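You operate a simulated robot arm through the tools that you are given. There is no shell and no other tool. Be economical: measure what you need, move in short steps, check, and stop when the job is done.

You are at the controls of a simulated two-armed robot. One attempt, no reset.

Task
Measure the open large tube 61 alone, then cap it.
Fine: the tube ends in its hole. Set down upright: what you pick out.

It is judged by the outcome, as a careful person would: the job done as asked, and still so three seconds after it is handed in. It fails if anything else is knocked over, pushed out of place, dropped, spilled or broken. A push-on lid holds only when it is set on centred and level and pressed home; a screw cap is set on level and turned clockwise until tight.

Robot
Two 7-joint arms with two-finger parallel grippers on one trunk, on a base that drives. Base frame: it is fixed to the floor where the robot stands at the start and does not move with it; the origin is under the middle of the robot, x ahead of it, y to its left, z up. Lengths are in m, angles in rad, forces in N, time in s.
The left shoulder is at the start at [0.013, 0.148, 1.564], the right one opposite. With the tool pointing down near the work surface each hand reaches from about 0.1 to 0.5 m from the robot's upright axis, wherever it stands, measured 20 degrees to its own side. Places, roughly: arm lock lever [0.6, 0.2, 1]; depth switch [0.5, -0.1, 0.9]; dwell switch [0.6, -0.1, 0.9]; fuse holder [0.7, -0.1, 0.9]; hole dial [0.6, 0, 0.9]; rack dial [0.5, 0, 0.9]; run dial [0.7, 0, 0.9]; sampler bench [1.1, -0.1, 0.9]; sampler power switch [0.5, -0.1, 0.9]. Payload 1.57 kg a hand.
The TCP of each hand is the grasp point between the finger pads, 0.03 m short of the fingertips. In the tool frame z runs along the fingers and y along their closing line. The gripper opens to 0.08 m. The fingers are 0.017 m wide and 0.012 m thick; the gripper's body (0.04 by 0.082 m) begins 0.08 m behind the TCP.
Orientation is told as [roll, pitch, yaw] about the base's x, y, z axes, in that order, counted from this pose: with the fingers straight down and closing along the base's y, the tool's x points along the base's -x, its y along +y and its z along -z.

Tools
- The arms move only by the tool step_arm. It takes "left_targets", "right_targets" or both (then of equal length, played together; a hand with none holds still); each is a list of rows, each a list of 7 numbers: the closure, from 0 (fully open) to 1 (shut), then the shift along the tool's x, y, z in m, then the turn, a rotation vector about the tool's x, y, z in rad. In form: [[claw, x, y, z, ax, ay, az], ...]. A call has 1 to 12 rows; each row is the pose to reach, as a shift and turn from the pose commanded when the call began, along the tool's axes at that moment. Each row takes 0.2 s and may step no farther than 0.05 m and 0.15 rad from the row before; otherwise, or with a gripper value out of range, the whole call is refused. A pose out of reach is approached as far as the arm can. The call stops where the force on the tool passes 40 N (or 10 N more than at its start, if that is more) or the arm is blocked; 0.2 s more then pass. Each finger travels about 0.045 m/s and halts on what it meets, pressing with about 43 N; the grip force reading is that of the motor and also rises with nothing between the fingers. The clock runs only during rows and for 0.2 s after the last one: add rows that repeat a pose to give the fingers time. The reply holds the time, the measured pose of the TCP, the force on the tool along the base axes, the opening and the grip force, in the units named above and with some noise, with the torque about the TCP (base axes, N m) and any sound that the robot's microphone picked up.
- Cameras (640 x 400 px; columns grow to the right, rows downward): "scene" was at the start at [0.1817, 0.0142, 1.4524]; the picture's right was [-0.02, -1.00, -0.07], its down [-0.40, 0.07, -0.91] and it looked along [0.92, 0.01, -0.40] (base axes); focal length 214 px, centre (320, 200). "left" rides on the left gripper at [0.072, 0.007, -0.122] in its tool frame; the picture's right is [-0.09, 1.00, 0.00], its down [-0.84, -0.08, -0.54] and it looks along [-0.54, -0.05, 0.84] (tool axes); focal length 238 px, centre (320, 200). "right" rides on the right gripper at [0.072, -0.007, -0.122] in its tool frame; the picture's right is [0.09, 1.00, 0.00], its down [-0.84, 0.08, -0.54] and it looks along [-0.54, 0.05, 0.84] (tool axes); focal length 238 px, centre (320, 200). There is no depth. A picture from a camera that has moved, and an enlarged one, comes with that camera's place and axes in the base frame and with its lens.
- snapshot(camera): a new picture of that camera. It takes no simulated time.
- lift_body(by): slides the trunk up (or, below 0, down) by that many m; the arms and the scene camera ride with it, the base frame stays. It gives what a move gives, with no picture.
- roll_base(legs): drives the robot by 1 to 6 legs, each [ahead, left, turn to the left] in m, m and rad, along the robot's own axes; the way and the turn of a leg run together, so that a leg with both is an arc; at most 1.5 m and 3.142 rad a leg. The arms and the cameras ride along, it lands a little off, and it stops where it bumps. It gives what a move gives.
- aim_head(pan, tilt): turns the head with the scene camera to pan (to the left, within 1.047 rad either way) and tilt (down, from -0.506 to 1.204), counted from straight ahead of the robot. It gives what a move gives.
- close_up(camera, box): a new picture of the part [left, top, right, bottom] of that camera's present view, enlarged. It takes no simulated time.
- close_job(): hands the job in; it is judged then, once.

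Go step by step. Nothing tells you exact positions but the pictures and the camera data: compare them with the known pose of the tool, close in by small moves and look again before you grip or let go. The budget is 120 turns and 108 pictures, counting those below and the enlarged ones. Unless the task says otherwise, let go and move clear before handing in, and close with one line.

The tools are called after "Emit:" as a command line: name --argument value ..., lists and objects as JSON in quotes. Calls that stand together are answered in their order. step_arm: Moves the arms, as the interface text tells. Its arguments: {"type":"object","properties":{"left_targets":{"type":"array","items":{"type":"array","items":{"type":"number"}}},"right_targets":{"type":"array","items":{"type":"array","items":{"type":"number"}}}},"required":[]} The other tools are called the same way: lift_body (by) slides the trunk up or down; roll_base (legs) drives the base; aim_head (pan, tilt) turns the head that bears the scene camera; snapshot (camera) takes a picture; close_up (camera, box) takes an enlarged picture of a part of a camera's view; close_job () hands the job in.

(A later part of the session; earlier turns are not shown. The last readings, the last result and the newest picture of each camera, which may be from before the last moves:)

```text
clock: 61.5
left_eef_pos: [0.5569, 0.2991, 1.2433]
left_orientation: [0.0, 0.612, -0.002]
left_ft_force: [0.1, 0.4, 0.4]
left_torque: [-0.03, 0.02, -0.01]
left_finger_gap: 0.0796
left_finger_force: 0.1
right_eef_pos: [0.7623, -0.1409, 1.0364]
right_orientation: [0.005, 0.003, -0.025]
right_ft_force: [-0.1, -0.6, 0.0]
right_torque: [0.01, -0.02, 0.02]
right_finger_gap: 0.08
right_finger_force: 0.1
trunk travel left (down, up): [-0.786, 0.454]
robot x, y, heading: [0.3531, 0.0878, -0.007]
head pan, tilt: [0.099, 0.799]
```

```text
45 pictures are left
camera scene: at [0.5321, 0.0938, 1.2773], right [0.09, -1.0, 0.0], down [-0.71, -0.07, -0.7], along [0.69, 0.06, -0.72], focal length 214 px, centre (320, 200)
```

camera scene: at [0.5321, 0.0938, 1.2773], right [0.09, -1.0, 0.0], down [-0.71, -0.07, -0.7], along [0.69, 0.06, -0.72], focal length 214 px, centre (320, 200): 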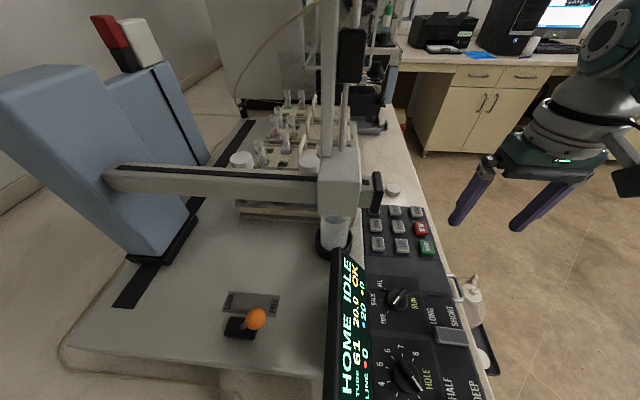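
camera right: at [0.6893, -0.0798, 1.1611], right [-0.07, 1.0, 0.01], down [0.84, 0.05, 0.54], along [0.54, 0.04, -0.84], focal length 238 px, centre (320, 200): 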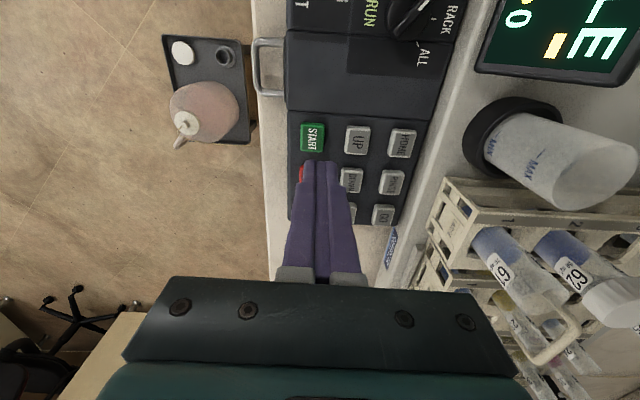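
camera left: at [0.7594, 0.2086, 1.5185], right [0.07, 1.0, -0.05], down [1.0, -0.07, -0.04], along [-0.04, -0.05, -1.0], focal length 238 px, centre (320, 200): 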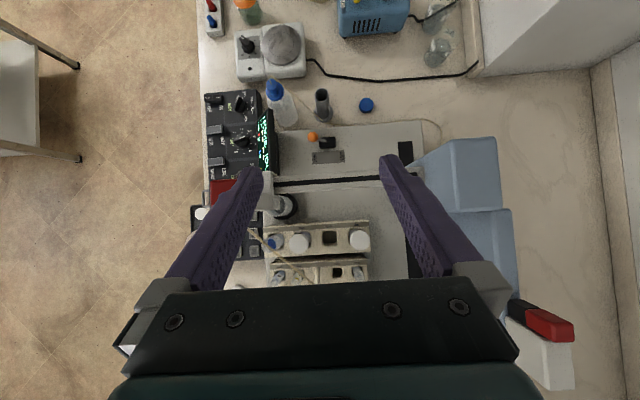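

The measurement is complete: tube 61, 20.0, OK. Now for the cap: I'll look at the loose cap and the tubes.

Emit:
close_up --camera "scene" --box '[320, 140, 420, 240]'

Emit:
snapshot --camera "right"

Emit:
close_up --camera "right" --box '[330, 180, 640, 400]'

```text
4.00 times, centred on (370, 190) of scene
camera zoom: at [0.5321, 0.0938, 1.2773], right [0.09, -1.0, 0.0], down [-0.71, -0.07, -0.7], along [0.69, 0.06, -0.72], focal length 858 px, centre (120, 240)
```

zoom: 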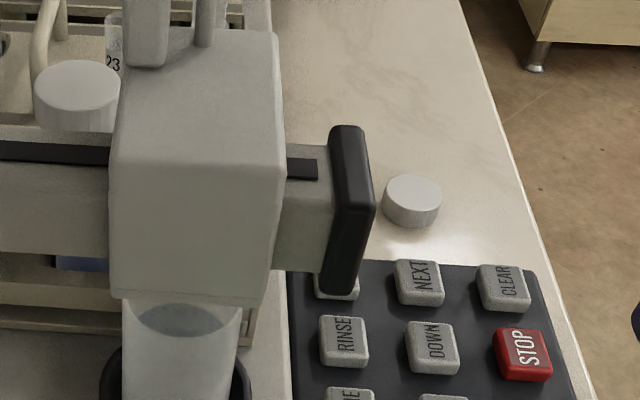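

```text
43 pictures are left
camera right: at [0.6905, -0.1473, 1.1589], right [-0.07, 1.0, 0.01], down [0.84, 0.05, 0.54], along [0.54, 0.04, -0.84], focal length 238 px, centre (320, 200)
```

right: 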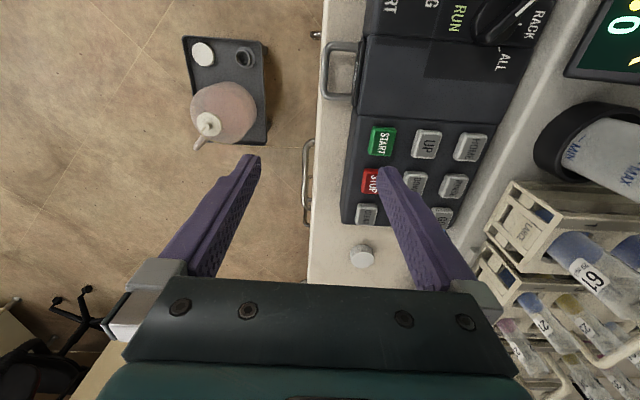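

```text
1.82 times, centred on (485, 290) of right
camera zoom: at [0.6905, -0.1473, 1.1589], right [-0.07, 1.0, 0.01], down [0.84, 0.05, 0.54], along [0.54, 0.04, -0.84], focal length 433 px, centre (20, 36)
```

zoom: 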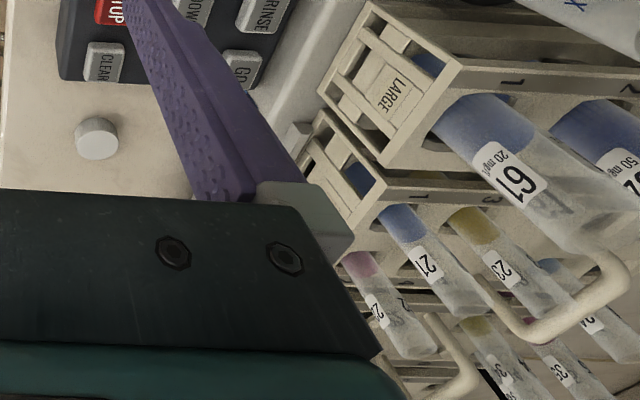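

The loose white cap lies at about (0.959,-0.061,0.895), and tube 61's rim is at about (0.82,0.083,1.056). I'll retract the left hand, then reposition to (0.50,-0.13) turned left by 0.5, which keeps my head clear of the sampler column.

Emit:
step_arm --left_targets '[[0, 0.034, 0.012, -0.022, 0, 0, 0], [0, 0.068, 0.025, -0.044, 0, 0, 0], [0, 0.102, 0.037, -0.066, 0, 0, 0], [0, 0.135, 0.05, -0.088, 0, 0, 0]]'

Emit:
roll_base --legs '[[0.147, -0.218, 0], [0, 0, 0.5]]'

Emit:
aim_head --pan 0.0 --tilt 0.8

Emit:
snapshot --camera "scene"

Emit:
snapshot --camera "right"

```text
clock: 62.3
left_eef_pos: [0.4854, 0.3315, 1.2986]
left_orientation: [0.006, 0.964, 0.001]
left_ft_force: [0.1, 0.2, 0.1]
left_torque: [0.03, -0.01, -0.01]
left_finger_gap: 0.0799
left_finger_force: 0.0
right_eef_pos: [0.7613, -0.1395, 1.0361]
right_orientation: [0.006, 0.004, -0.025]
right_ft_force: [-0.7, 0.3, 0.0]
right_torque: [-0.02, -0.01, 0.02]
right_finger_gap: 0.08
right_finger_force: 0.0
trunk travel left (down, up): [-0.786, 0.454]
robot x, y, heading: [0.3509, 0.0884, -0.011]
head pan, tilt: [0.099, 0.799]
stopped in row 3 (left hand): the arm was blocked; the commanded pose is now the measured one
```

```text
clock: 65.5
left_eef_pos: [0.5002, 0.1509, 1.2982]
left_orientation: [0.006, 0.963, 0.495]
left_ft_force: [0.0, 0.6, 0.5]
left_torque: [-0.01, 0.02, 0.02]
left_finger_gap: 0.0799
left_finger_force: 0.1
right_eef_pos: [0.9666, -0.1361, 1.0359]
right_orientation: [0.006, 0.003, 0.47]
right_ft_force: [-0.1, 0.5, 0.8]
right_torque: [-0.01, 0.02, -0.01]
right_finger_gap: 0.08
right_finger_force: 0.0
trunk travel left (down, up): [-0.786, 0.454]
robot x, y, heading: [0.5008, -0.1254, 0.483]
head pan, tilt: [0.099, 0.799]
```

```text
clock: 66.2
left_eef_pos: [0.5003, 0.1508, 1.2984]
left_orientation: [0.003, 0.966, 0.494]
left_ft_force: [-0.5, 0.7, -0.2]
left_torque: [0.01, 0.02, 0.02]
left_finger_gap: 0.0804
left_finger_force: 0.1
right_eef_pos: [0.9661, -0.1357, 1.0354]
right_orientation: [0.003, 0.004, 0.468]
right_ft_force: [0.2, 0.0, -0.2]
right_torque: [-0.02, 0.02, 0.01]
right_finger_gap: 0.08
right_finger_force: 0.0
trunk travel left (down, up): [-0.786, 0.454]
robot x, y, heading: [0.4965, -0.1286, 0.488]
head pan, tilt: [0.0, 0.799]
```

```text
41 pictures are left
camera scene: at [0.6566, -0.0441, 1.2773], right [0.47, -0.88, 0.0], down [-0.63, -0.33, -0.7], along [0.62, 0.33, -0.72], focal length 214 px, centre (320, 200)
```

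scene: 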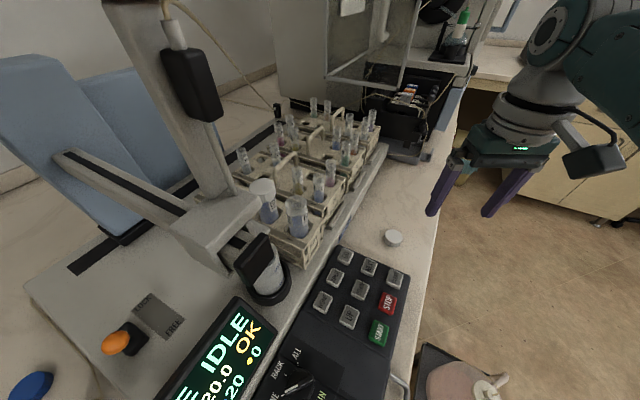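

```text
40 pictures are left
camera right: at [0.9063, -0.1754, 1.1588], right [-0.53, 0.85, 0.01], down [0.72, 0.44, 0.54], along [0.45, 0.29, -0.84], focal length 238 px, centre (320, 200)
```

right: 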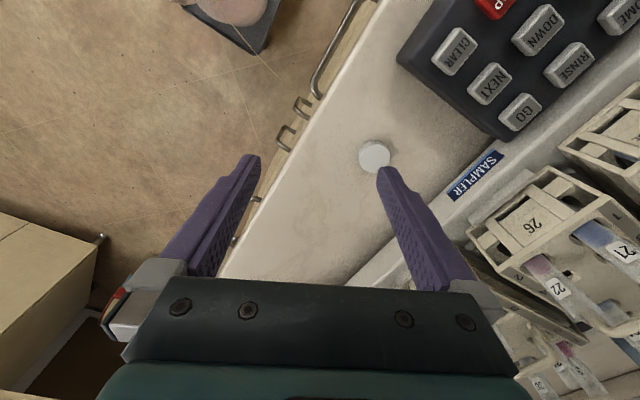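

Good view: the cap is at (0.960,-0.060). I'll lower the trunk a little for reach, then move over the cap.

Emit:
lift_body --by -0.06

Emit:
step_arm --right_targets '[[0.1, -0.015, 0.035, 0, 0, 0, 0], [0.1, -0.029, 0.0705, 0.0, 0, 0, 0], [0.1, -0.029, 0.0705, 0.02, 0, 0, 0]]'

Emit:
snapshot --camera "right"

Emit:
close_up --camera "scene" --box '[220, 130, 420, 290]'

```text
clock: 67.2
left_eef_pos: [0.5007, 0.151, 1.2386]
left_orientation: [0.003, 0.963, 0.493]
left_ft_force: [-0.2, 0.1, -0.1]
left_torque: [0.03, 0.0, 0.03]
left_finger_gap: 0.0797
left_finger_force: 0.1
right_eef_pos: [0.967, -0.1356, 0.9764]
right_orientation: [0.004, 0.004, 0.467]
right_ft_force: [0.6, 0.3, 0.9]
right_torque: [0.02, 0.0, 0.02]
right_finger_gap: 0.08
right_finger_force: 0.1
trunk travel left (down, up): [-0.726, 0.514]
robot x, y, heading: [0.4949, -0.126, 0.489]
head pan, tilt: [0.0, 0.799]
```

```text
clock: 68.0
left_eef_pos: [0.4989, 0.15, 1.2392]
left_orientation: [0.004, 0.964, 0.495]
left_ft_force: [-0.1, 0.4, 0.0]
left_torque: [-0.01, -0.02, 0.03]
left_finger_gap: 0.0802
left_finger_force: 0.1
right_eef_pos: [0.9599, -0.0595, 0.9573]
right_orientation: [0.005, 0.001, 0.467]
right_ft_force: [-0.3, -0.2, -1.2]
right_torque: [0.02, 0.0, 0.01]
right_finger_gap: 0.072
right_finger_force: 0.0
trunk travel left (down, up): [-0.726, 0.514]
robot x, y, heading: [0.4963, -0.1312, 0.487]
head pan, tilt: [0.0, 0.799]
```

```text
39 pictures are left
camera right: at [0.9005, -0.0997, 1.0802], right [-0.53, 0.85, 0.01], down [0.71, 0.44, 0.54], along [0.46, 0.29, -0.84], focal length 238 px, centre (320, 200)
```

right: 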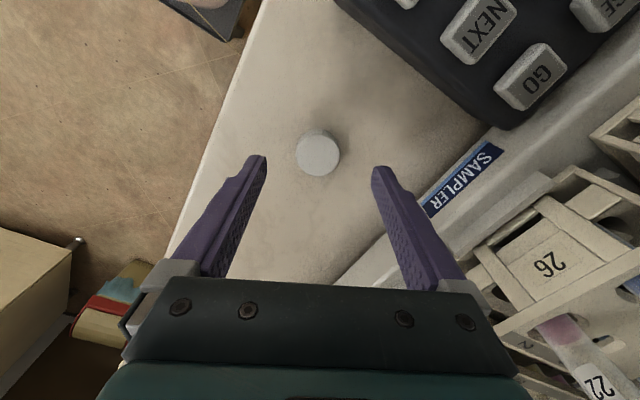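

```text
2.50 times, centred on (320, 210) of scene
camera zoom: at [0.6566, -0.0441, 1.2173], right [0.47, -0.88, 0.0], down [-0.63, -0.33, -0.7], along [0.62, 0.32, -0.72], focal length 536 px, centre (320, 175)
```

zoom: 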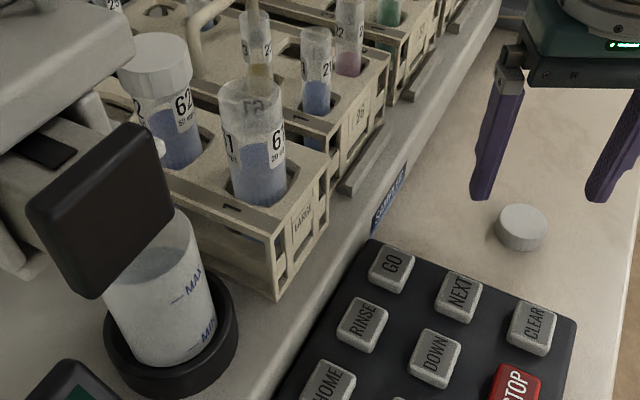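

Cap centred between the fingers. I'll descend and grip it.

Emit:
step_arm --right_targets '[[0.1, -0.002, -0.003, 0.015, 0, 0, 0], [0.1, -0.002, -0.003, 0.03, 0, 0, 0], [0.1, -0.002, -0.003, 0.043, 0, 0, 0]]'

Emit:
snapshot --camera "right"

Emit:
close_up --camera "scene" --box '[340, 170, 460, 270]'

```text
clock: 68.8
left_eef_pos: [0.5001, 0.1501, 1.2384]
left_orientation: [0.003, 0.965, 0.494]
left_ft_force: [0.6, 0.0, 0.2]
left_torque: [0.03, -0.01, -0.02]
left_finger_gap: 0.0799
left_finger_force: 0.2
right_eef_pos: [0.9521, -0.0693, 0.9274]
right_orientation: [0.006, 0.002, 0.469]
right_ft_force: [0.4, 0.9, -0.2]
right_torque: [-0.02, 0.0, 0.02]
right_finger_gap: 0.0718
right_finger_force: 0.0
right hand out of reach, approached as far as the arm can: row 1, 2, 3
trunk travel left (down, up): [-0.726, 0.514]
robot x, y, heading: [0.4977, -0.1247, 0.486]
head pan, tilt: [0.0, 0.799]
```

```text
37 pictures are left
camera right: at [0.8905, -0.1096, 1.0501], right [-0.53, 0.85, 0.01], down [0.72, 0.44, 0.54], along [0.45, 0.29, -0.84], focal length 238 px, centre (320, 200)
```

right: 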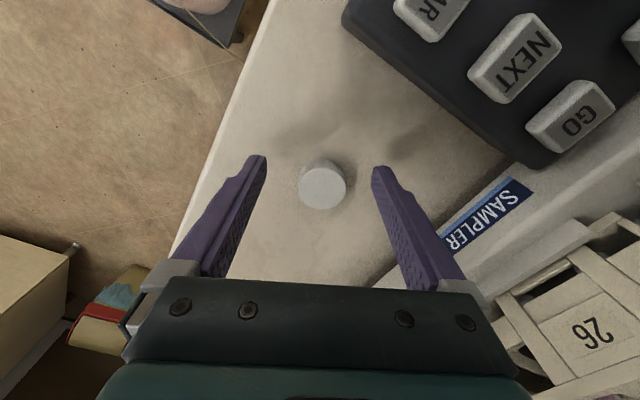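

```text
4.00 times, centred on (400, 220) of scene
camera zoom: at [0.6566, -0.0441, 1.2173], right [0.47, -0.88, 0.0], down [-0.63, -0.33, -0.7], along [0.62, 0.32, -0.72], focal length 858 px, centre (0, 120)
```

zoom: 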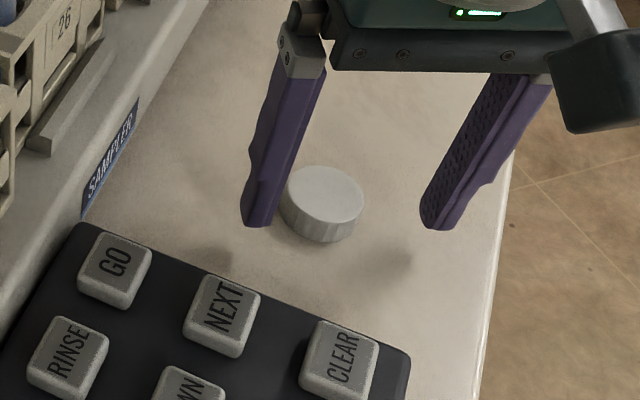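

Reach falls short again, and the ribbed side suggests a screw cap. I'll raise the hand, drive 5 cm closer, and lower the trunk slightly.

Emit:
step_arm --right_targets '[[0.1, 0.02, 0, -0.035, 0, 0, 0], [0.1, 0.04, 0, -0.06, 0, 0, 0]]'

Emit:
roll_base --legs '[[0.05, 0, 0]]'

Emit:
lift_body --by -0.05

Emit:
snapshot --camera "right"

```text
clock: 69.4
left_eef_pos: [0.4985, 0.1493, 1.2392]
left_orientation: [0.002, 0.963, 0.493]
left_ft_force: [0.0, -0.1, -1.1]
left_torque: [0.0, -0.01, -0.05]
left_finger_gap: 0.0799
left_finger_force: 0.0
right_eef_pos: [0.9145, -0.0873, 0.9895]
right_orientation: [0.006, 0.006, 0.468]
right_ft_force: [0.7, 0.3, 0.2]
right_torque: [-0.02, -0.02, 0.0]
right_finger_gap: 0.0717
right_finger_force: 0.1
trunk travel left (down, up): [-0.726, 0.514]
robot x, y, heading: [0.496, -0.1261, 0.484]
head pan, tilt: [0.0, 0.799]
```

```text
clock: 70.3
left_eef_pos: [0.5444, 0.1737, 1.2371]
left_orientation: [0.003, 0.962, 0.494]
left_ft_force: [0.5, 0.1, 0.0]
left_torque: [-0.02, 0.01, -0.04]
left_finger_gap: 0.0803
left_finger_force: 0.1
right_eef_pos: [0.9596, -0.0627, 0.988]
right_orientation: [0.005, 0.006, 0.467]
right_ft_force: [0.2, 0.5, -0.6]
right_torque: [0.02, -0.02, -0.01]
right_finger_gap: 0.0721
right_finger_force: 0.0
trunk travel left (down, up): [-0.726, 0.514]
robot x, y, heading: [0.5434, -0.105, 0.487]
head pan, tilt: [0.0, 0.799]
```

```text
clock: 71.3
left_eef_pos: [0.544, 0.1733, 1.189]
left_orientation: [0.003, 0.964, 0.495]
left_ft_force: [-0.1, -0.5, -0.2]
left_torque: [0.01, 0.02, 0.03]
left_finger_gap: 0.0801
left_finger_force: 0.1
right_eef_pos: [0.9594, -0.0643, 0.9389]
right_orientation: [0.005, 0.003, 0.467]
right_ft_force: [0.1, -0.6, -0.2]
right_torque: [0.01, 0.05, -0.02]
right_finger_gap: 0.0724
right_finger_force: 0.0
trunk travel left (down, up): [-0.676, 0.564]
robot x, y, heading: [0.5434, -0.1032, 0.485]
head pan, tilt: [0.0, 0.799]
```

```text
35 pictures are left
camera right: at [0.8994, -0.1031, 1.0609], right [-0.53, 0.85, 0.01], down [0.72, 0.45, 0.54], along [0.45, 0.29, -0.84], focal length 238 px, centre (320, 200)
```

right: 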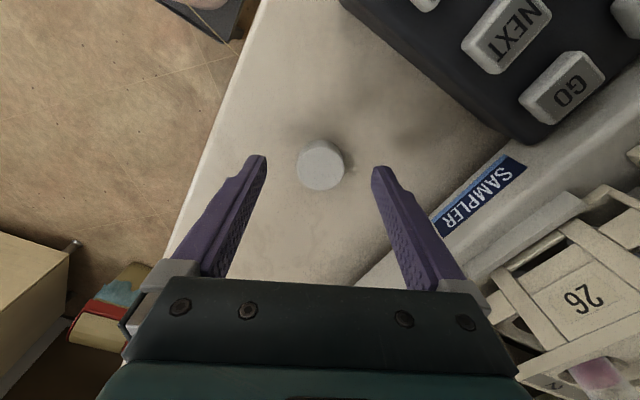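

Emit:
step_arm --right_targets '[[0.1, -0.004, 0.001, 0.01, 0, 0, 0], [0.1, -0.004, 0.001, 0.02, 0, 0, 0], [0.1, -0.004, 0.001, 0.027, 0, 0, 0]]'

Emit:
close_up --camera "right" --box '[220, 100, 420, 230]'

Emit:
close_up --camera "scene" --box '[320, 170, 460, 290]'

```text
clock: 72.1
left_eef_pos: [0.5454, 0.1734, 1.1882]
left_orientation: [0.004, 0.966, 0.494]
left_ft_force: [0.0, -0.7, 0.2]
left_torque: [-0.02, -0.01, 0.01]
left_finger_gap: 0.0798
left_finger_force: 0.0
right_eef_pos: [0.9613, -0.0609, 0.9112]
right_orientation: [0.005, 0.004, 0.468]
right_ft_force: [-0.4, -0.1, -0.6]
right_torque: [0.04, -0.01, 0.03]
right_finger_gap: 0.072
right_finger_force: 0.2
trunk travel left (down, up): [-0.676, 0.564]
robot x, y, heading: [0.5413, -0.1057, 0.487]
head pan, tilt: [0.0, 0.799]
```

```text
3.08 times, centred on (320, 165) of right
camera zoom: at [0.9011, -0.1001, 1.0339], right [-0.53, 0.85, 0.01], down [0.71, 0.44, 0.54], along [0.45, 0.29, -0.84], focal length 733 px, centre (320, 308)
```

zoom: 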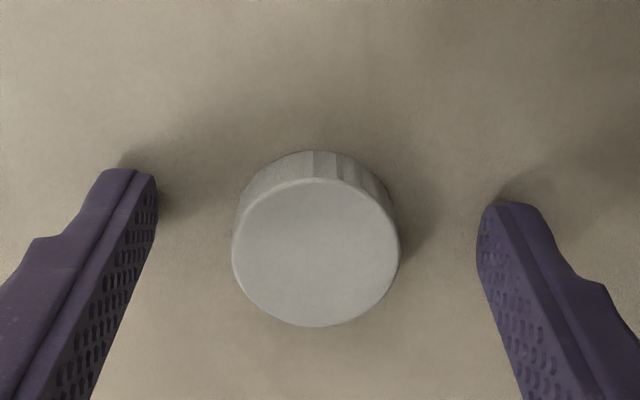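

```text
3.33 times, centred on (390, 230) of scene
camera zoom: at [0.7012, -0.0206, 1.1673], right [0.47, -0.88, 0.0], down [-0.63, -0.33, -0.7], along [0.62, 0.33, -0.72], focal length 715 px, centre (87, 100)
```

zoom: 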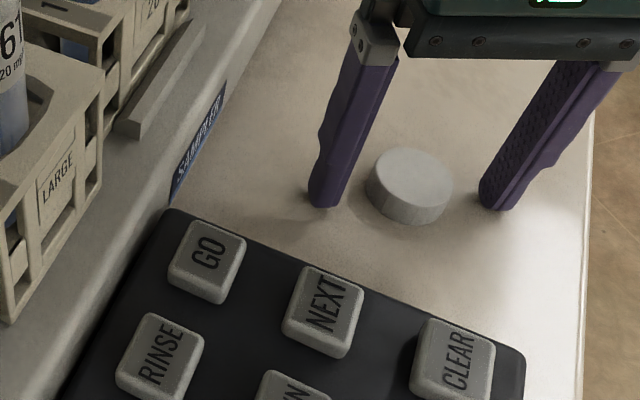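

The cap is ribbed, so it is a screw cap. It's centred; gripping now.

Emit:
step_arm --right_targets '[[0.1, -0.002, 0, 0.002, 0, 0, 0], [0.4, -0.002, 0, 0.002, 0, 0, 0], [1, -0.002, 0, 0.002, 0, 0, 0], [1, -0.002, 0, 0.002, 0, 0, 0], [1, -0.002, 0, 0.002, 0, 0, 0]]'

Emit:
step_arm --right_targets '[[1, 0, 0, -0.03, 0, 0, 0], [1, 0, 0, -0.08, 0, 0, 0], [1, 0, 0, -0.13, 0, 0, 0], [1, 0, 0, -0.18, 0, 0, 0], [1, 0, 0, -0.22, 0, 0, 0]]'

Emit:
snapshot --camera "right"

Emit:
snapshot --camera "scene"

```text
clock: 73.3
left_eef_pos: [0.5453, 0.173, 1.188]
left_orientation: [-0.001, 0.963, 0.49]
left_ft_force: [0.2, 0.2, -0.7]
left_torque: [0.0, -0.01, -0.02]
left_finger_gap: 0.08
left_finger_force: 0.0
right_eef_pos: [0.9673, -0.062, 0.9095]
right_orientation: [0.002, 0.0, 0.467]
right_ft_force: [5.2, -8.1, 9.7]
right_torque: [-0.43, -0.33, -0.04]
right_finger_gap: 0.0339
right_finger_force: 23.6
trunk travel left (down, up): [-0.676, 0.564]
robot x, y, heading: [0.5449, -0.1006, 0.479]
head pan, tilt: [0.0, 0.799]
```

```text
clock: 74.5
left_eef_pos: [0.5451, 0.1749, 1.1883]
left_orientation: [0.004, 0.963, 0.495]
left_ft_force: [1.1, -0.1, 0.7]
left_torque: [0.01, 0.0, 0.01]
left_finger_gap: 0.0801
left_finger_force: 0.0
right_eef_pos: [1.0144, -0.0519, 1.1225]
right_orientation: [0.005, 0.009, 0.469]
right_ft_force: [1.2, 0.2, -0.6]
right_torque: [-0.01, 0.0, -0.01]
right_finger_gap: 0.032
right_finger_force: 40.0
right hand out of reach, approached as far as the arm can: row 3, 4, 5
trunk travel left (down, up): [-0.676, 0.564]
robot x, y, heading: [0.5436, -0.1053, 0.483]
head pan, tilt: [0.0, 0.799]
```

```text
32 pictures are left
camera right: at [0.9542, -0.091, 1.2452], right [-0.53, 0.85, 0.01], down [0.71, 0.45, 0.54], along [0.45, 0.29, -0.84], focal length 238 px, centre (320, 200)
```

right: 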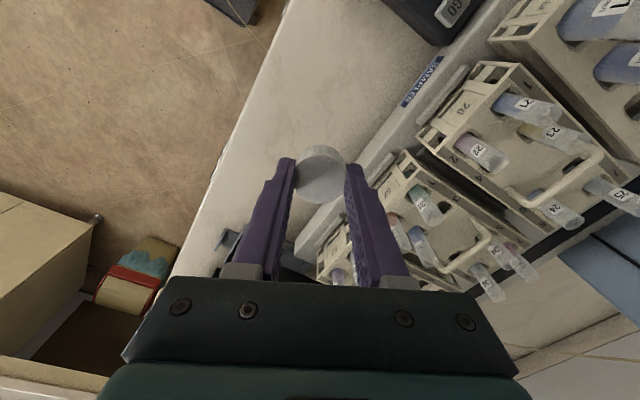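

```text
31 pictures are left
camera scene: at [0.7014, -0.0205, 1.1674], right [0.47, -0.88, 0.0], down [-0.63, -0.33, -0.7], along [0.62, 0.33, -0.72], focal length 214 px, centre (320, 200)
```

scene: 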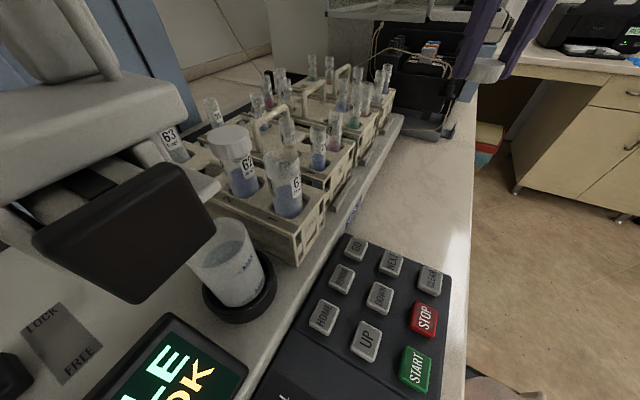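

I hold the cap. I'll check how it sits in the fingers and get an accurate fix on tube 61.

Emit:
close_up --camera "right" --box '[260, 120, 380, 220]'

Emit:
close_up --camera "scene" --box '[190, 110, 350, 270]'

```text
4.00 times, centred on (320, 170) of right
camera zoom: at [0.9542, -0.091, 1.2452], right [-0.53, 0.85, 0.01], down [0.71, 0.45, 0.54], along [0.45, 0.29, -0.84], focal length 953 px, centre (320, 320)
```

zoom: 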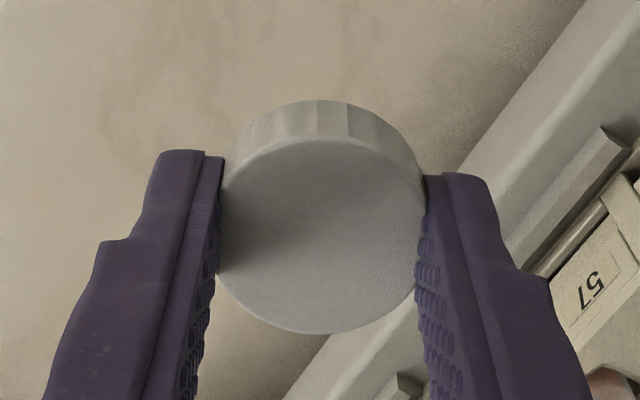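

```text
2.50 times, centred on (270, 190) of scene
camera zoom: at [0.7014, -0.0205, 1.1674], right [0.47, -0.88, 0.0], down [-0.63, -0.33, -0.7], along [0.62, 0.33, -0.72], focal length 536 px, centre (445, 225)
```

zoom: 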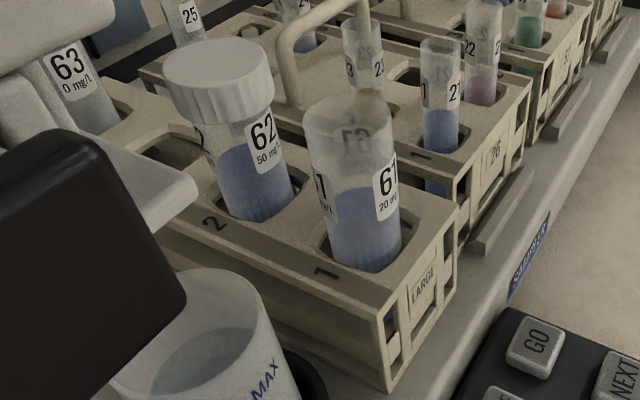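

The cap is centred in the pads, with its lower edge just past the fingertips. Tube 61's rim is at about (0.8175,0.076,1.065). I'll back off 0.1 m and raise the trunk so the head is out of the way.

Emit:
roll_base --legs '[[-0.1, 0, 0]]'

Emit:
lift_body --by 0.14

Emit:
step_arm --right_targets '[[1, 0, 0, 0.01, 0, 0, -0.14], [1, 0, 0, 0.02, 0, 0, -0.28], [1, 0, 0, 0.03, 0, 0, -0.42], [1, 0, 0, 0.04, 0, 0, -0.56], [1, 0, 0, 0.04, 0, 0, -0.7], [1, 0, 0, 0.04, 0, 0, -0.84], [1, 0, 0, 0.04, 0, 0, -0.98], [1, 0, 0, 0.04, 0, 0, -1.1]]'

Emit:
snapshot --camera "scene"

```text
clock: 75.6
left_eef_pos: [0.4553, 0.1263, 1.1885]
left_orientation: [0.005, 0.966, 0.494]
left_ft_force: [0.0, 0.1, -0.2]
left_torque: [-0.04, 0.02, -0.02]
left_finger_gap: 0.0802
left_finger_force: 0.0
right_eef_pos: [0.9256, -0.0988, 1.1227]
right_orientation: [0.006, 0.004, 0.468]
right_ft_force: [-0.7, -0.4, 0.5]
right_torque: [-0.01, -0.02, 0.01]
right_finger_gap: 0.0318
right_finger_force: 40.5
trunk travel left (down, up): [-0.676, 0.564]
robot x, y, heading: [0.4522, -0.1543, 0.484]
head pan, tilt: [0.0, 0.799]
```

```text
clock: 77.3
left_eef_pos: [0.4545, 0.1263, 1.3261]
left_orientation: [0.004, 0.964, 0.495]
left_ft_force: [-0.3, 0.7, -0.2]
left_torque: [-0.02, -0.01, -0.02]
left_finger_gap: 0.0802
left_finger_force: 0.1
right_eef_pos: [0.9253, -0.099, 1.2618]
right_orientation: [0.004, 0.004, 0.468]
right_ft_force: [-0.4, 0.2, 0.6]
right_torque: [0.02, 0.01, 0.0]
right_finger_gap: 0.0319
right_finger_force: 40.5
trunk travel left (down, up): [-0.816, 0.424]
robot x, y, heading: [0.4502, -0.1531, 0.483]
head pan, tilt: [0.0, 0.799]
```

```text
clock: 79.1
left_eef_pos: [0.4544, 0.1264, 1.3285]
left_orientation: [0.003, 0.963, 0.494]
left_ft_force: [0.6, 0.3, -0.5]
left_torque: [0.05, 0.01, -0.02]
left_finger_gap: 0.0797
left_finger_force: 0.0
right_eef_pos: [0.9256, -0.098, 1.22]
right_orientation: [0.006, -0.005, 1.571]
right_ft_force: [-2.0, -0.7, -0.2]
right_torque: [0.01, 0.01, 0.01]
right_finger_gap: 0.0319
right_finger_force: 40.7
trunk travel left (down, up): [-0.816, 0.424]
robot x, y, heading: [0.4519, -0.1524, 0.48]
head pan, tilt: [0.0, 0.799]
```

```text
28 pictures are left
camera scene: at [0.6118, -0.0676, 1.3073], right [0.47, -0.88, 0.0], down [-0.63, -0.33, -0.7], along [0.62, 0.33, -0.72], focal length 214 px, centre (320, 200)
```

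scene: 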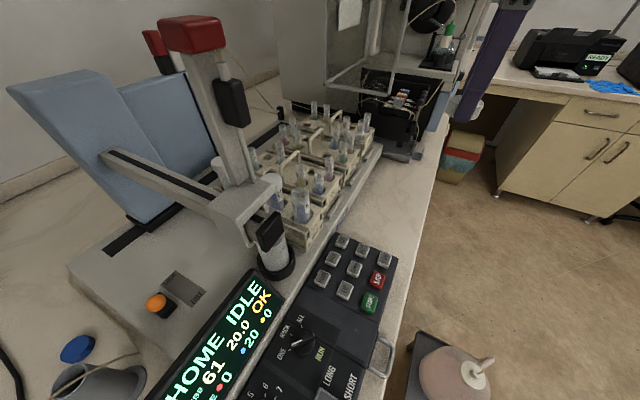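

Yaw is now 1.57, with the wrist camera on the open side. I'll move above tube 61, staying high.

Emit:
step_arm --right_targets '[[1, -0.035, 0.022, 0, 0, 0, 0], [1, -0.07, 0.044, 0, 0, 0, 0], [1, -0.105, 0.066, 0, 0, 0, 0], [1, -0.14, 0.088, 0, 0, 0, 0], [1, -0.174, 0.108, 0, 0, 0, 0], [1, -0.174, 0.108, 0.04, 0, 0, 0]]'

Emit:
snapshot --camera "right"

Emit:
close_up --camera "scene" --box '[200, 80, 400, 260]'

```text
clock: 80.5
left_eef_pos: [0.4548, 0.1251, 1.3276]
left_orientation: [0.004, 0.964, 0.494]
left_ft_force: [0.0, -0.3, -0.4]
left_torque: [0.02, 0.0, -0.06]
left_finger_gap: 0.08
left_finger_force: 0.0
right_eef_pos: [0.813, 0.0679, 1.1822]
right_orientation: [0.007, -0.006, 1.566]
right_ft_force: [0.6, 0.6, -0.2]
right_torque: [-0.05, 0.01, -0.01]
right_finger_gap: 0.0318
right_finger_force: 40.4
right hand out of reach, approached as far as the arm can: row 5, 6
trunk travel left (down, up): [-0.816, 0.424]
robot x, y, heading: [0.4541, -0.1478, 0.485]
head pan, tilt: [0.0, 0.799]
```

```text
27 pictures are left
camera right: at [0.8201, -0.005, 1.3036], right [-1.0, -0.09, 0.01], down [-0.07, 0.83, 0.55], along [-0.05, 0.54, -0.84], focal length 238 px, centre (320, 200)
```

right: 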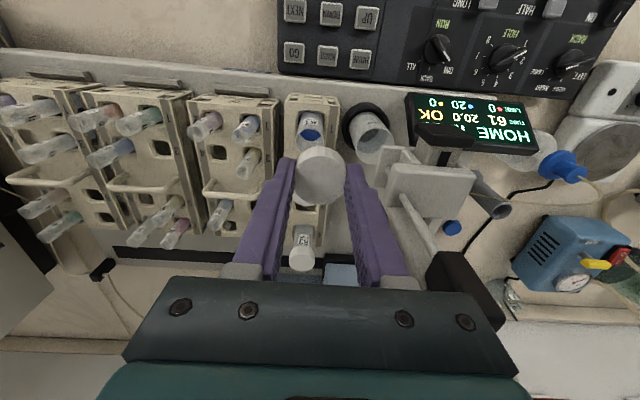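

```text
2.22 times, centred on (300, 170) of scene
camera zoom: at [0.6117, -0.0678, 1.3073], right [0.47, -0.88, 0.0], down [-0.63, -0.33, -0.7], along [0.62, 0.32, -0.72], focal length 477 px, centre (364, 267)
```

zoom: 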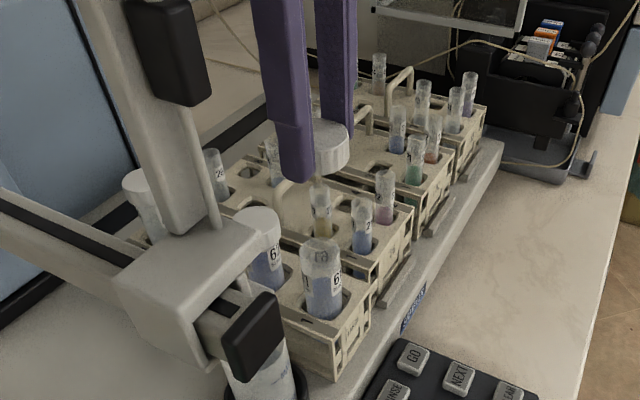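

I'm about 1 cm short. I'll drive 5 cm closer and pull the hand back accordingly, at a safe height.

Emit:
roll_base --legs '[[0.05, 0, 0]]'

Emit:
step_arm --right_targets '[[1, 0.007, 0.018, 0, 0, 0, 0], [1, 0.014, 0.037, 0.0, 0, 0, 0], [1, 0.014, 0.037, 0.02, 0, 0, 0]]'

Emit:
close_up --camera "scene" --box '[200, 80, 400, 260]'

Emit:
close_up --camera "right" --box '[240, 80, 400, 220]'

```text
clock: 81.4
left_eef_pos: [0.5001, 0.1491, 1.3286]
left_orientation: [0.003, 0.965, 0.495]
left_ft_force: [0.0, 0.7, -0.3]
left_torque: [0.01, 0.03, -0.01]
left_finger_gap: 0.0801
left_finger_force: 0.0
right_eef_pos: [0.857, 0.0919, 1.181]
right_orientation: [0.006, -0.002, 1.568]
right_ft_force: [0.2, -0.2, 0.2]
right_torque: [0.02, 0.0, 0.01]
right_finger_gap: 0.0318
right_finger_force: 40.1
trunk travel left (down, up): [-0.816, 0.424]
robot x, y, heading: [0.4966, -0.1256, 0.484]
head pan, tilt: [0.0, 0.799]
```

```text
clock: 82.2
left_eef_pos: [0.4998, 0.1507, 1.3275]
left_orientation: [0.003, 0.964, 0.495]
left_ft_force: [0.1, 0.4, 0.2]
left_torque: [0.01, -0.06, 0.03]
left_finger_gap: 0.08
left_finger_force: 0.1
right_eef_pos: [0.818, 0.0769, 1.1612]
right_orientation: [0.007, -0.001, 1.568]
right_ft_force: [0.4, -0.5, -0.1]
right_torque: [0.0, 0.01, 0.02]
right_finger_gap: 0.0314
right_finger_force: 40.7
trunk travel left (down, up): [-0.816, 0.424]
robot x, y, heading: [0.4979, -0.1281, 0.486]
head pan, tilt: [0.0, 0.799]
```

```text
2.22 times, centred on (300, 170) of scene
camera zoom: at [0.6559, -0.0444, 1.3073], right [0.47, -0.88, 0.0], down [-0.63, -0.33, -0.7], along [0.62, 0.33, -0.72], focal length 477 px, centre (364, 267)
```

zoom: 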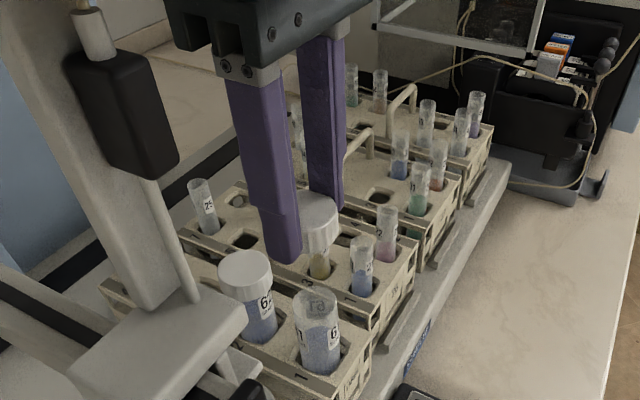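

```text
2.86 times, centred on (320, 150) of right
camera zoom: at [0.8253, 0.0042, 1.2831], right [-1.0, -0.09, 0.01], down [-0.07, 0.84, 0.54], along [-0.05, 0.54, -0.84], focal length 681 px, centre (320, 343)
```

zoom: 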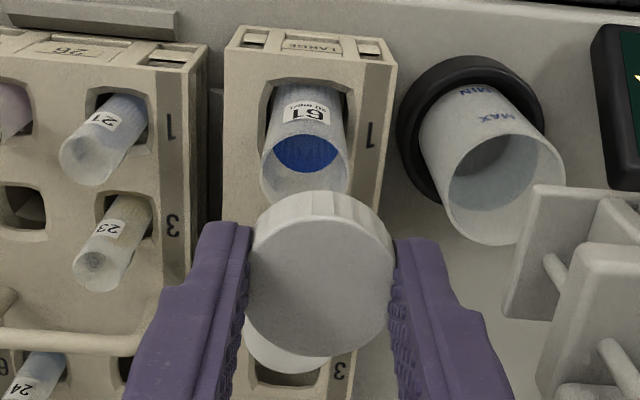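

Tube rim fix: (0.823,0.079,1.065). I'll centre over it and lower to just above the rim.

Emit:
step_arm --right_targets '[[1, -0.004, -0.005, 0.015, 0, 0, 0], [1, -0.004, -0.005, 0.035, 0, 0, 0], [1, -0.004, -0.005, 0.05, 0, 0, 0]]'

Emit:
close_up --camera "scene" --box '[240, 140, 360, 260]'

Emit:
close_up --camera "right" --box '[240, 80, 400, 220]'

```text
clock: 83.0
left_eef_pos: [0.4987, 0.1505, 1.3288]
left_orientation: [0.005, 0.965, 0.494]
left_ft_force: [-0.1, -1.0, 0.3]
left_torque: [-0.01, 0.0, 0.02]
left_finger_gap: 0.0796
left_finger_force: 0.0
right_eef_pos: [0.8243, 0.0802, 1.1124]
right_orientation: [0.002, -0.001, 1.564]
right_ft_force: [-0.5, -0.4, 0.6]
right_torque: [-0.01, -0.01, -0.02]
right_finger_gap: 0.0316
right_finger_force: 40.3
trunk travel left (down, up): [-0.816, 0.424]
robot x, y, heading: [0.4991, -0.1263, 0.487]
head pan, tilt: [0.0, 0.799]
```

```text
3.33 times, centred on (300, 200) of scene
camera zoom: at [0.655, -0.0441, 1.3061], right [0.47, -0.88, 0.0], down [-0.64, -0.34, -0.69], along [0.6, 0.33, -0.73], focal length 715 px, centre (387, 200)
```

zoom: 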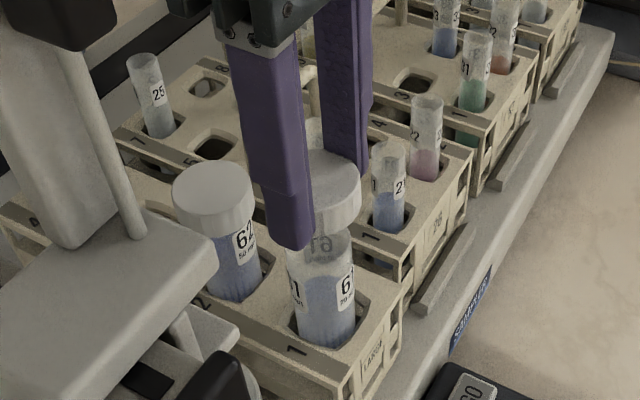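

```text
2.86 times, centred on (320, 150) of right
camera zoom: at [0.8331, 0.0074, 1.2347], right [-1.0, -0.09, 0.0], down [-0.07, 0.84, 0.54], along [-0.05, 0.54, -0.84], focal length 681 px, centre (320, 343)
```

zoom: 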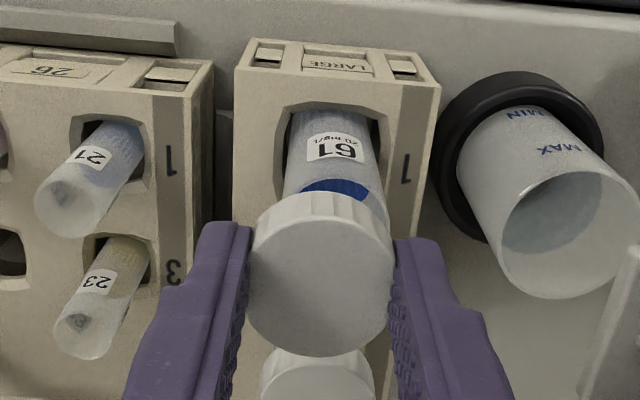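

Nearly centred, with about 3 mm to correct toward -x. I'll correct that and pre-turn the hand counter-clockwise to gain stroke for screwing.

Emit:
step_arm --right_targets '[[1, -0.001, 0.0035, 0, 0, 0, -0.13], [1, -0.001, 0.0035, 0, 0, 0, -0.26], [1, -0.001, 0.0035, 0, 0, 0, -0.39], [1, -0.001, 0.0035, 0, 0, 0, -0.52], [1, -0.001, 0.0035, 0, 0, 0, -0.65]]'

Emit:
close_up --camera "right" --box '[240, 80, 400, 220]'

```text
clock: 84.2
left_eef_pos: [0.4988, 0.1502, 1.3278]
left_orientation: [0.003, 0.965, 0.494]
left_ft_force: [-0.4, 0.6, 0.9]
left_torque: [0.01, 0.05, 0.0]
left_finger_gap: 0.0801
left_finger_force: 0.0
right_eef_pos: [0.8226, 0.081, 1.1103]
right_orientation: [0.003, 0.0, 2.217]
right_ft_force: [-0.1, 0.3, -0.3]
right_torque: [-0.02, 0.0, -0.02]
right_finger_gap: 0.0318
right_finger_force: 40.5
trunk travel left (down, up): [-0.816, 0.424]
robot x, y, heading: [0.4963, -0.1275, 0.477]
head pan, tilt: [0.0, 0.799]
```

```text
2.86 times, centred on (320, 150) of right
camera zoom: at [0.8725, 0.0265, 1.2327], right [-0.74, -0.67, 0.0], down [-0.56, 0.62, 0.54], along [-0.37, 0.4, -0.84], focal length 681 px, centre (320, 343)
```

zoom: 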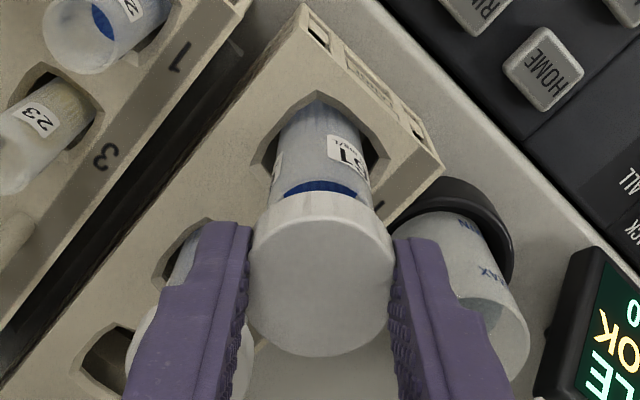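

Aligned. I'll lower onto the rim until I feel light contact.

Emit:
step_arm --right_targets '[[1, 0, 0, 0.005, 0, 0, 0], [1, 0, 0, 0.008, 0, 0, 0], [1, 0, 0, 0.011, 0, 0, 0]]'

Emit:
close_up --camera "scene" --box '[240, 140, 360, 260]'

```text
clock: 85.0
left_eef_pos: [0.4994, 0.1505, 1.3282]
left_orientation: [0.003, 0.966, 0.495]
left_ft_force: [-1.9, 0.0, 0.2]
left_torque: [-0.01, 0.02, 0.0]
left_finger_gap: 0.08
left_finger_force: 0.1
right_eef_pos: [0.8288, 0.0774, 1.099]
right_orientation: [0.002, 0.004, 2.205]
right_ft_force: [-0.4, -0.5, 0.0]
right_torque: [-0.03, -0.01, -0.01]
right_finger_gap: 0.0315
right_finger_force: 40.5
trunk travel left (down, up): [-0.816, 0.424]
robot x, y, heading: [0.4986, -0.1251, 0.486]
head pan, tilt: [0.0, 0.799]
```

```text
3.33 times, centred on (300, 200) of scene
camera zoom: at [0.6525, -0.0437, 1.303], right [0.49, -0.87, 0.0], down [-0.66, -0.37, -0.66], along [0.57, 0.32, -0.75], focal length 715 px, centre (387, 200)
```

zoom: 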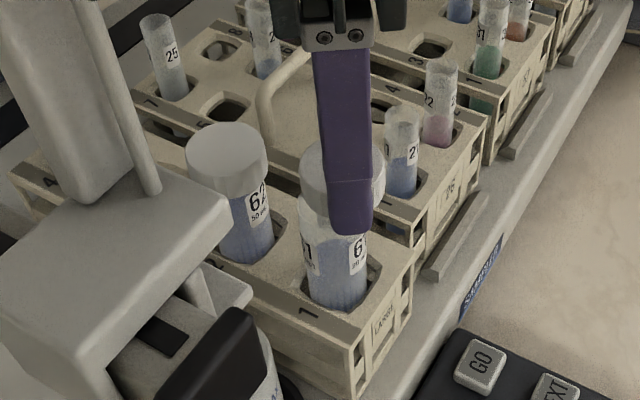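

The arm is nudging my head and being deflected by about 6 mm. I'll rise a bit and turn the head to the left out of the way.

Emit:
step_arm --right_targets '[[1, 0, 0, -0.011, 0, 0, 0]]'

Emit:
aim_head --pan 0.6 --tilt 0.6

Emit:
snapshot --camera "scene"

```text
clock: 85.4
left_eef_pos: [0.4988, 0.1503, 1.3283]
left_orientation: [0.004, 0.964, 0.495]
left_ft_force: [-0.7, 0.0, -0.7]
left_torque: [0.02, -0.02, -0.02]
left_finger_gap: 0.0802
left_finger_force: 0.0
right_eef_pos: [0.8255, 0.0791, 1.1103]
right_orientation: [0.005, -0.001, 2.212]
right_ft_force: [0.0, 0.5, 0.0]
right_torque: [0.0, 0.02, -0.01]
right_finger_gap: 0.0315
right_finger_force: 40.6
trunk travel left (down, up): [-0.816, 0.424]
robot x, y, heading: [0.4987, -0.1299, 0.484]
head pan, tilt: [0.0, 0.799]
```

```text
clock: 86.4
left_eef_pos: [0.4995, 0.1502, 1.3286]
left_orientation: [0.005, 0.964, 0.494]
left_ft_force: [0.4, 0.7, -0.2]
left_torque: [-0.02, -0.01, 0.01]
left_finger_gap: 0.08
left_finger_force: 0.1
right_eef_pos: [0.8201, 0.0834, 1.1111]
right_orientation: [0.006, -0.005, 2.219]
right_ft_force: [0.2, 1.2, -0.6]
right_torque: [-0.01, 0.0, 0.01]
right_finger_gap: 0.0315
right_finger_force: 40.4
trunk travel left (down, up): [-0.816, 0.424]
robot x, y, heading: [0.4987, -0.1283, 0.489]
head pan, tilt: [0.6, 0.6]
```

```text
19 pictures are left
camera scene: at [0.6259, -0.0039, 1.3242], right [0.88, -0.47, 0.0], down [-0.26, -0.5, -0.82], along [0.39, 0.73, -0.57], focal length 214 px, centre (320, 200)
```

scene: 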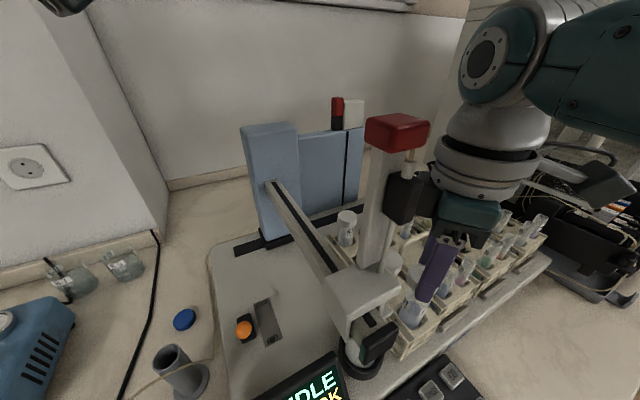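

The head is clear now. I'll re-centre to (0.8215,0.081) and descend to the rim.

Emit:
step_arm --right_targets '[[1, 0.0028, 0.0003, 0.002, 0, 0, 0], [1, 0.0028, 0.0003, 0.006, 0, 0, 0], [1, 0.0028, 0.0003, 0.01, 0, 0, 0], [1, 0.0028, 0.0003, 0.013, 0, 0, 0]]'

Emit:
close_up --camera "right" --box '[240, 80, 400, 220]'

Emit:
close_up --camera "scene" --box '[360, 230, 480, 360]'

```text
clock: 87.4
left_eef_pos: [0.5001, 0.1501, 1.3281]
left_orientation: [0.005, 0.966, 0.494]
left_ft_force: [0.0, -0.1, -0.6]
left_torque: [0.01, 0.04, -0.02]
left_finger_gap: 0.08
left_finger_force: 0.0
right_eef_pos: [0.8218, 0.0796, 1.0977]
right_orientation: [0.003, -0.006, 2.218]
right_ft_force: [-0.2, 1.1, 0.1]
right_torque: [0.0, 0.01, 0.05]
right_finger_gap: 0.0317
right_finger_force: 40.2
trunk travel left (down, up): [-0.816, 0.424]
robot x, y, heading: [0.4947, -0.1255, 0.485]
head pan, tilt: [0.6, 0.6]
```

```text
2.86 times, centred on (320, 150) of right
camera zoom: at [0.8716, 0.0256, 1.2198], right [-0.74, -0.67, 0.0], down [-0.56, 0.62, 0.55], along [-0.37, 0.4, -0.84], focal length 681 px, centre (320, 343)
```

zoom: 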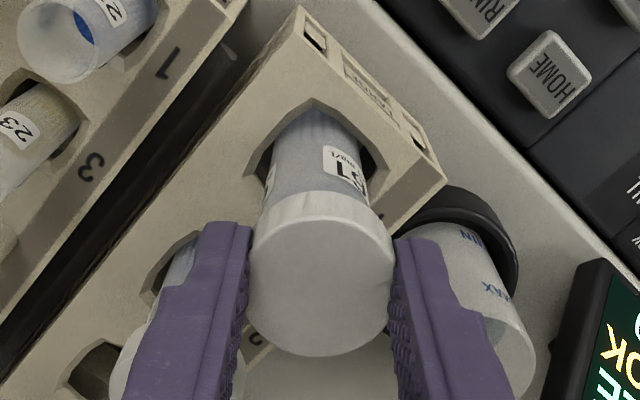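

```text
3.08 times, centred on (420, 295) of scene
camera zoom: at [0.6258, -0.0038, 1.3242], right [0.88, -0.47, 0.0], down [-0.26, -0.5, -0.83], along [0.39, 0.73, -0.56], focal length 660 px, centre (12, -92)
```

zoom: 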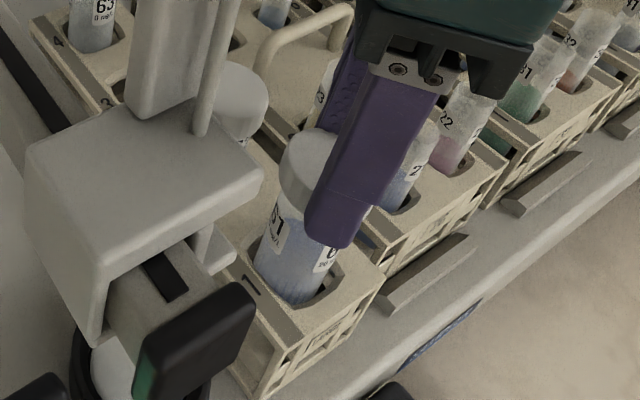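

Emit:
step_arm --right_targets '[[1, 0, -0.001, 0.002, 0, 0, 0], [1, 0, -0.001, 0.004, 0, 0, 0], [1, 0, -0.001, 0.006, 0, 0, 0], [1, 0, -0.001, 0.008, 0, 0, 0]]'

```text
clock: 88.4
left_eef_pos: [0.4987, 0.1491, 1.329]
left_orientation: [0.003, 0.965, 0.496]
left_ft_force: [0.1, 0.0, 0.1]
left_torque: [-0.02, -0.07, 0.01]
left_finger_gap: 0.0799
left_finger_force: 0.1
right_eef_pos: [0.8232, 0.0788, 1.0901]
right_orientation: [0.003, -0.006, 2.218]
right_ft_force: [0.3, 0.2, 0.9]
right_torque: [0.02, -0.03, 0.03]
right_finger_gap: 0.0316
right_finger_force: 40.2
trunk travel left (down, up): [-0.816, 0.424]
robot x, y, heading: [0.4985, -0.1253, 0.489]
head pan, tilt: [0.6, 0.6]
```

No contact yet; I'll continue down slowly.

Emit:
step_arm --right_targets '[[1, 0, 0, 0.002, 0, 0, 0], [1, 0, 0, 0.004, 0, 0, 0], [1, 0, 0, 0.006, 0, 0, 0], [1, 0, 0, 0.008, 0, 0, 0]]'

Emit:
close_up --camera "scene" --box '[360, 230, 480, 360]'

```text
clock: 89.4
left_eef_pos: [0.5005, 0.1496, 1.3293]
left_orientation: [0.004, 0.964, 0.494]
left_ft_force: [0.0, -0.3, 0.3]
left_torque: [-0.02, 0.01, 0.0]
left_finger_gap: 0.0803
left_finger_force: 0.0
right_eef_pos: [0.8238, 0.0818, 1.0845]
right_orientation: [0.0, -0.004, 2.221]
right_ft_force: [-2.2, -5.0, 26.7]
right_torque: [-0.46, 0.31, 0.0]
right_finger_gap: 0.0316
right_finger_force: 40.2
trunk travel left (down, up): [-0.816, 0.424]
robot x, y, heading: [0.4985, -0.1284, 0.482]
head pan, tilt: [0.6, 0.6]
```

```text
3.08 times, centred on (420, 295) of scene
camera zoom: at [0.6265, -0.0037, 1.3249], right [0.88, -0.47, 0.0], down [-0.26, -0.5, -0.83], along [0.39, 0.73, -0.56], focal length 660 px, centre (12, -92)
```

zoom: 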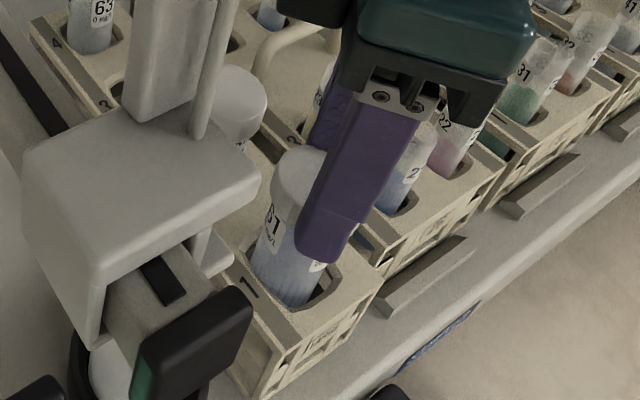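

The cap now covers the tube mouth, just above the label as on tube 62, and rests with ~27 N. I'll turn it clockwise and watch the forces.

Emit:
step_arm --right_targets '[[1, 0, 0.001, -0.0015, 0, 0, 0.14], [1, 0, 0.001, -0.0015, 0, 0, 0.28], [1, 0, 0.001, -0.0015, 0, 0, 0.42], [1, 0, 0.001, -0.001, 0, 0, 0.56], [1, 0, 0.001, -0.001, 0, 0, 0.7], [1, 0, 0.001, -0.0005, 0, 0, 0.84], [1, 0, 0.001, -0.0005, 0, 0, 0.98], [1, 0, 0.001, 0, 0, 0, 1.12], [1, 0, 0.001, 0, 0, 0, 1.26], [1, 0, 0.001, 0, 0, 0, 1.4]]'

Emit:
close_up --camera "right" --box '[240, 80, 400, 220]'

```text
clock: 91.6
left_eef_pos: [0.5005, 0.1504, 1.3285]
left_orientation: [0.005, 0.964, 0.495]
left_ft_force: [0.2, -0.6, -0.1]
left_torque: [0.01, -0.02, 0.02]
left_finger_gap: 0.0799
left_finger_force: 0.1
right_eef_pos: [0.8238, 0.0806, 1.0832]
right_orientation: [0.005, 0.0, 0.813]
right_ft_force: [-4.0, -0.9, 24.3]
right_torque: [0.0, 0.19, -0.01]
right_finger_gap: 0.0312
right_finger_force: 40.4
trunk travel left (down, up): [-0.816, 0.424]
robot x, y, heading: [0.4987, -0.1279, 0.488]
head pan, tilt: [0.6, 0.6]
```

```text
2.86 times, centred on (320, 150) of right
camera zoom: at [0.7802, 0.0221, 1.2058], right [-0.79, 0.62, 0.0], down [0.52, 0.66, 0.54], along [0.33, 0.43, -0.84], focal length 681 px, centre (320, 343)
```

zoom: 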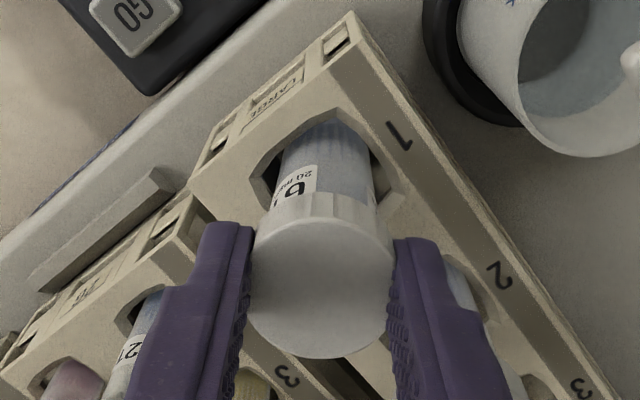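

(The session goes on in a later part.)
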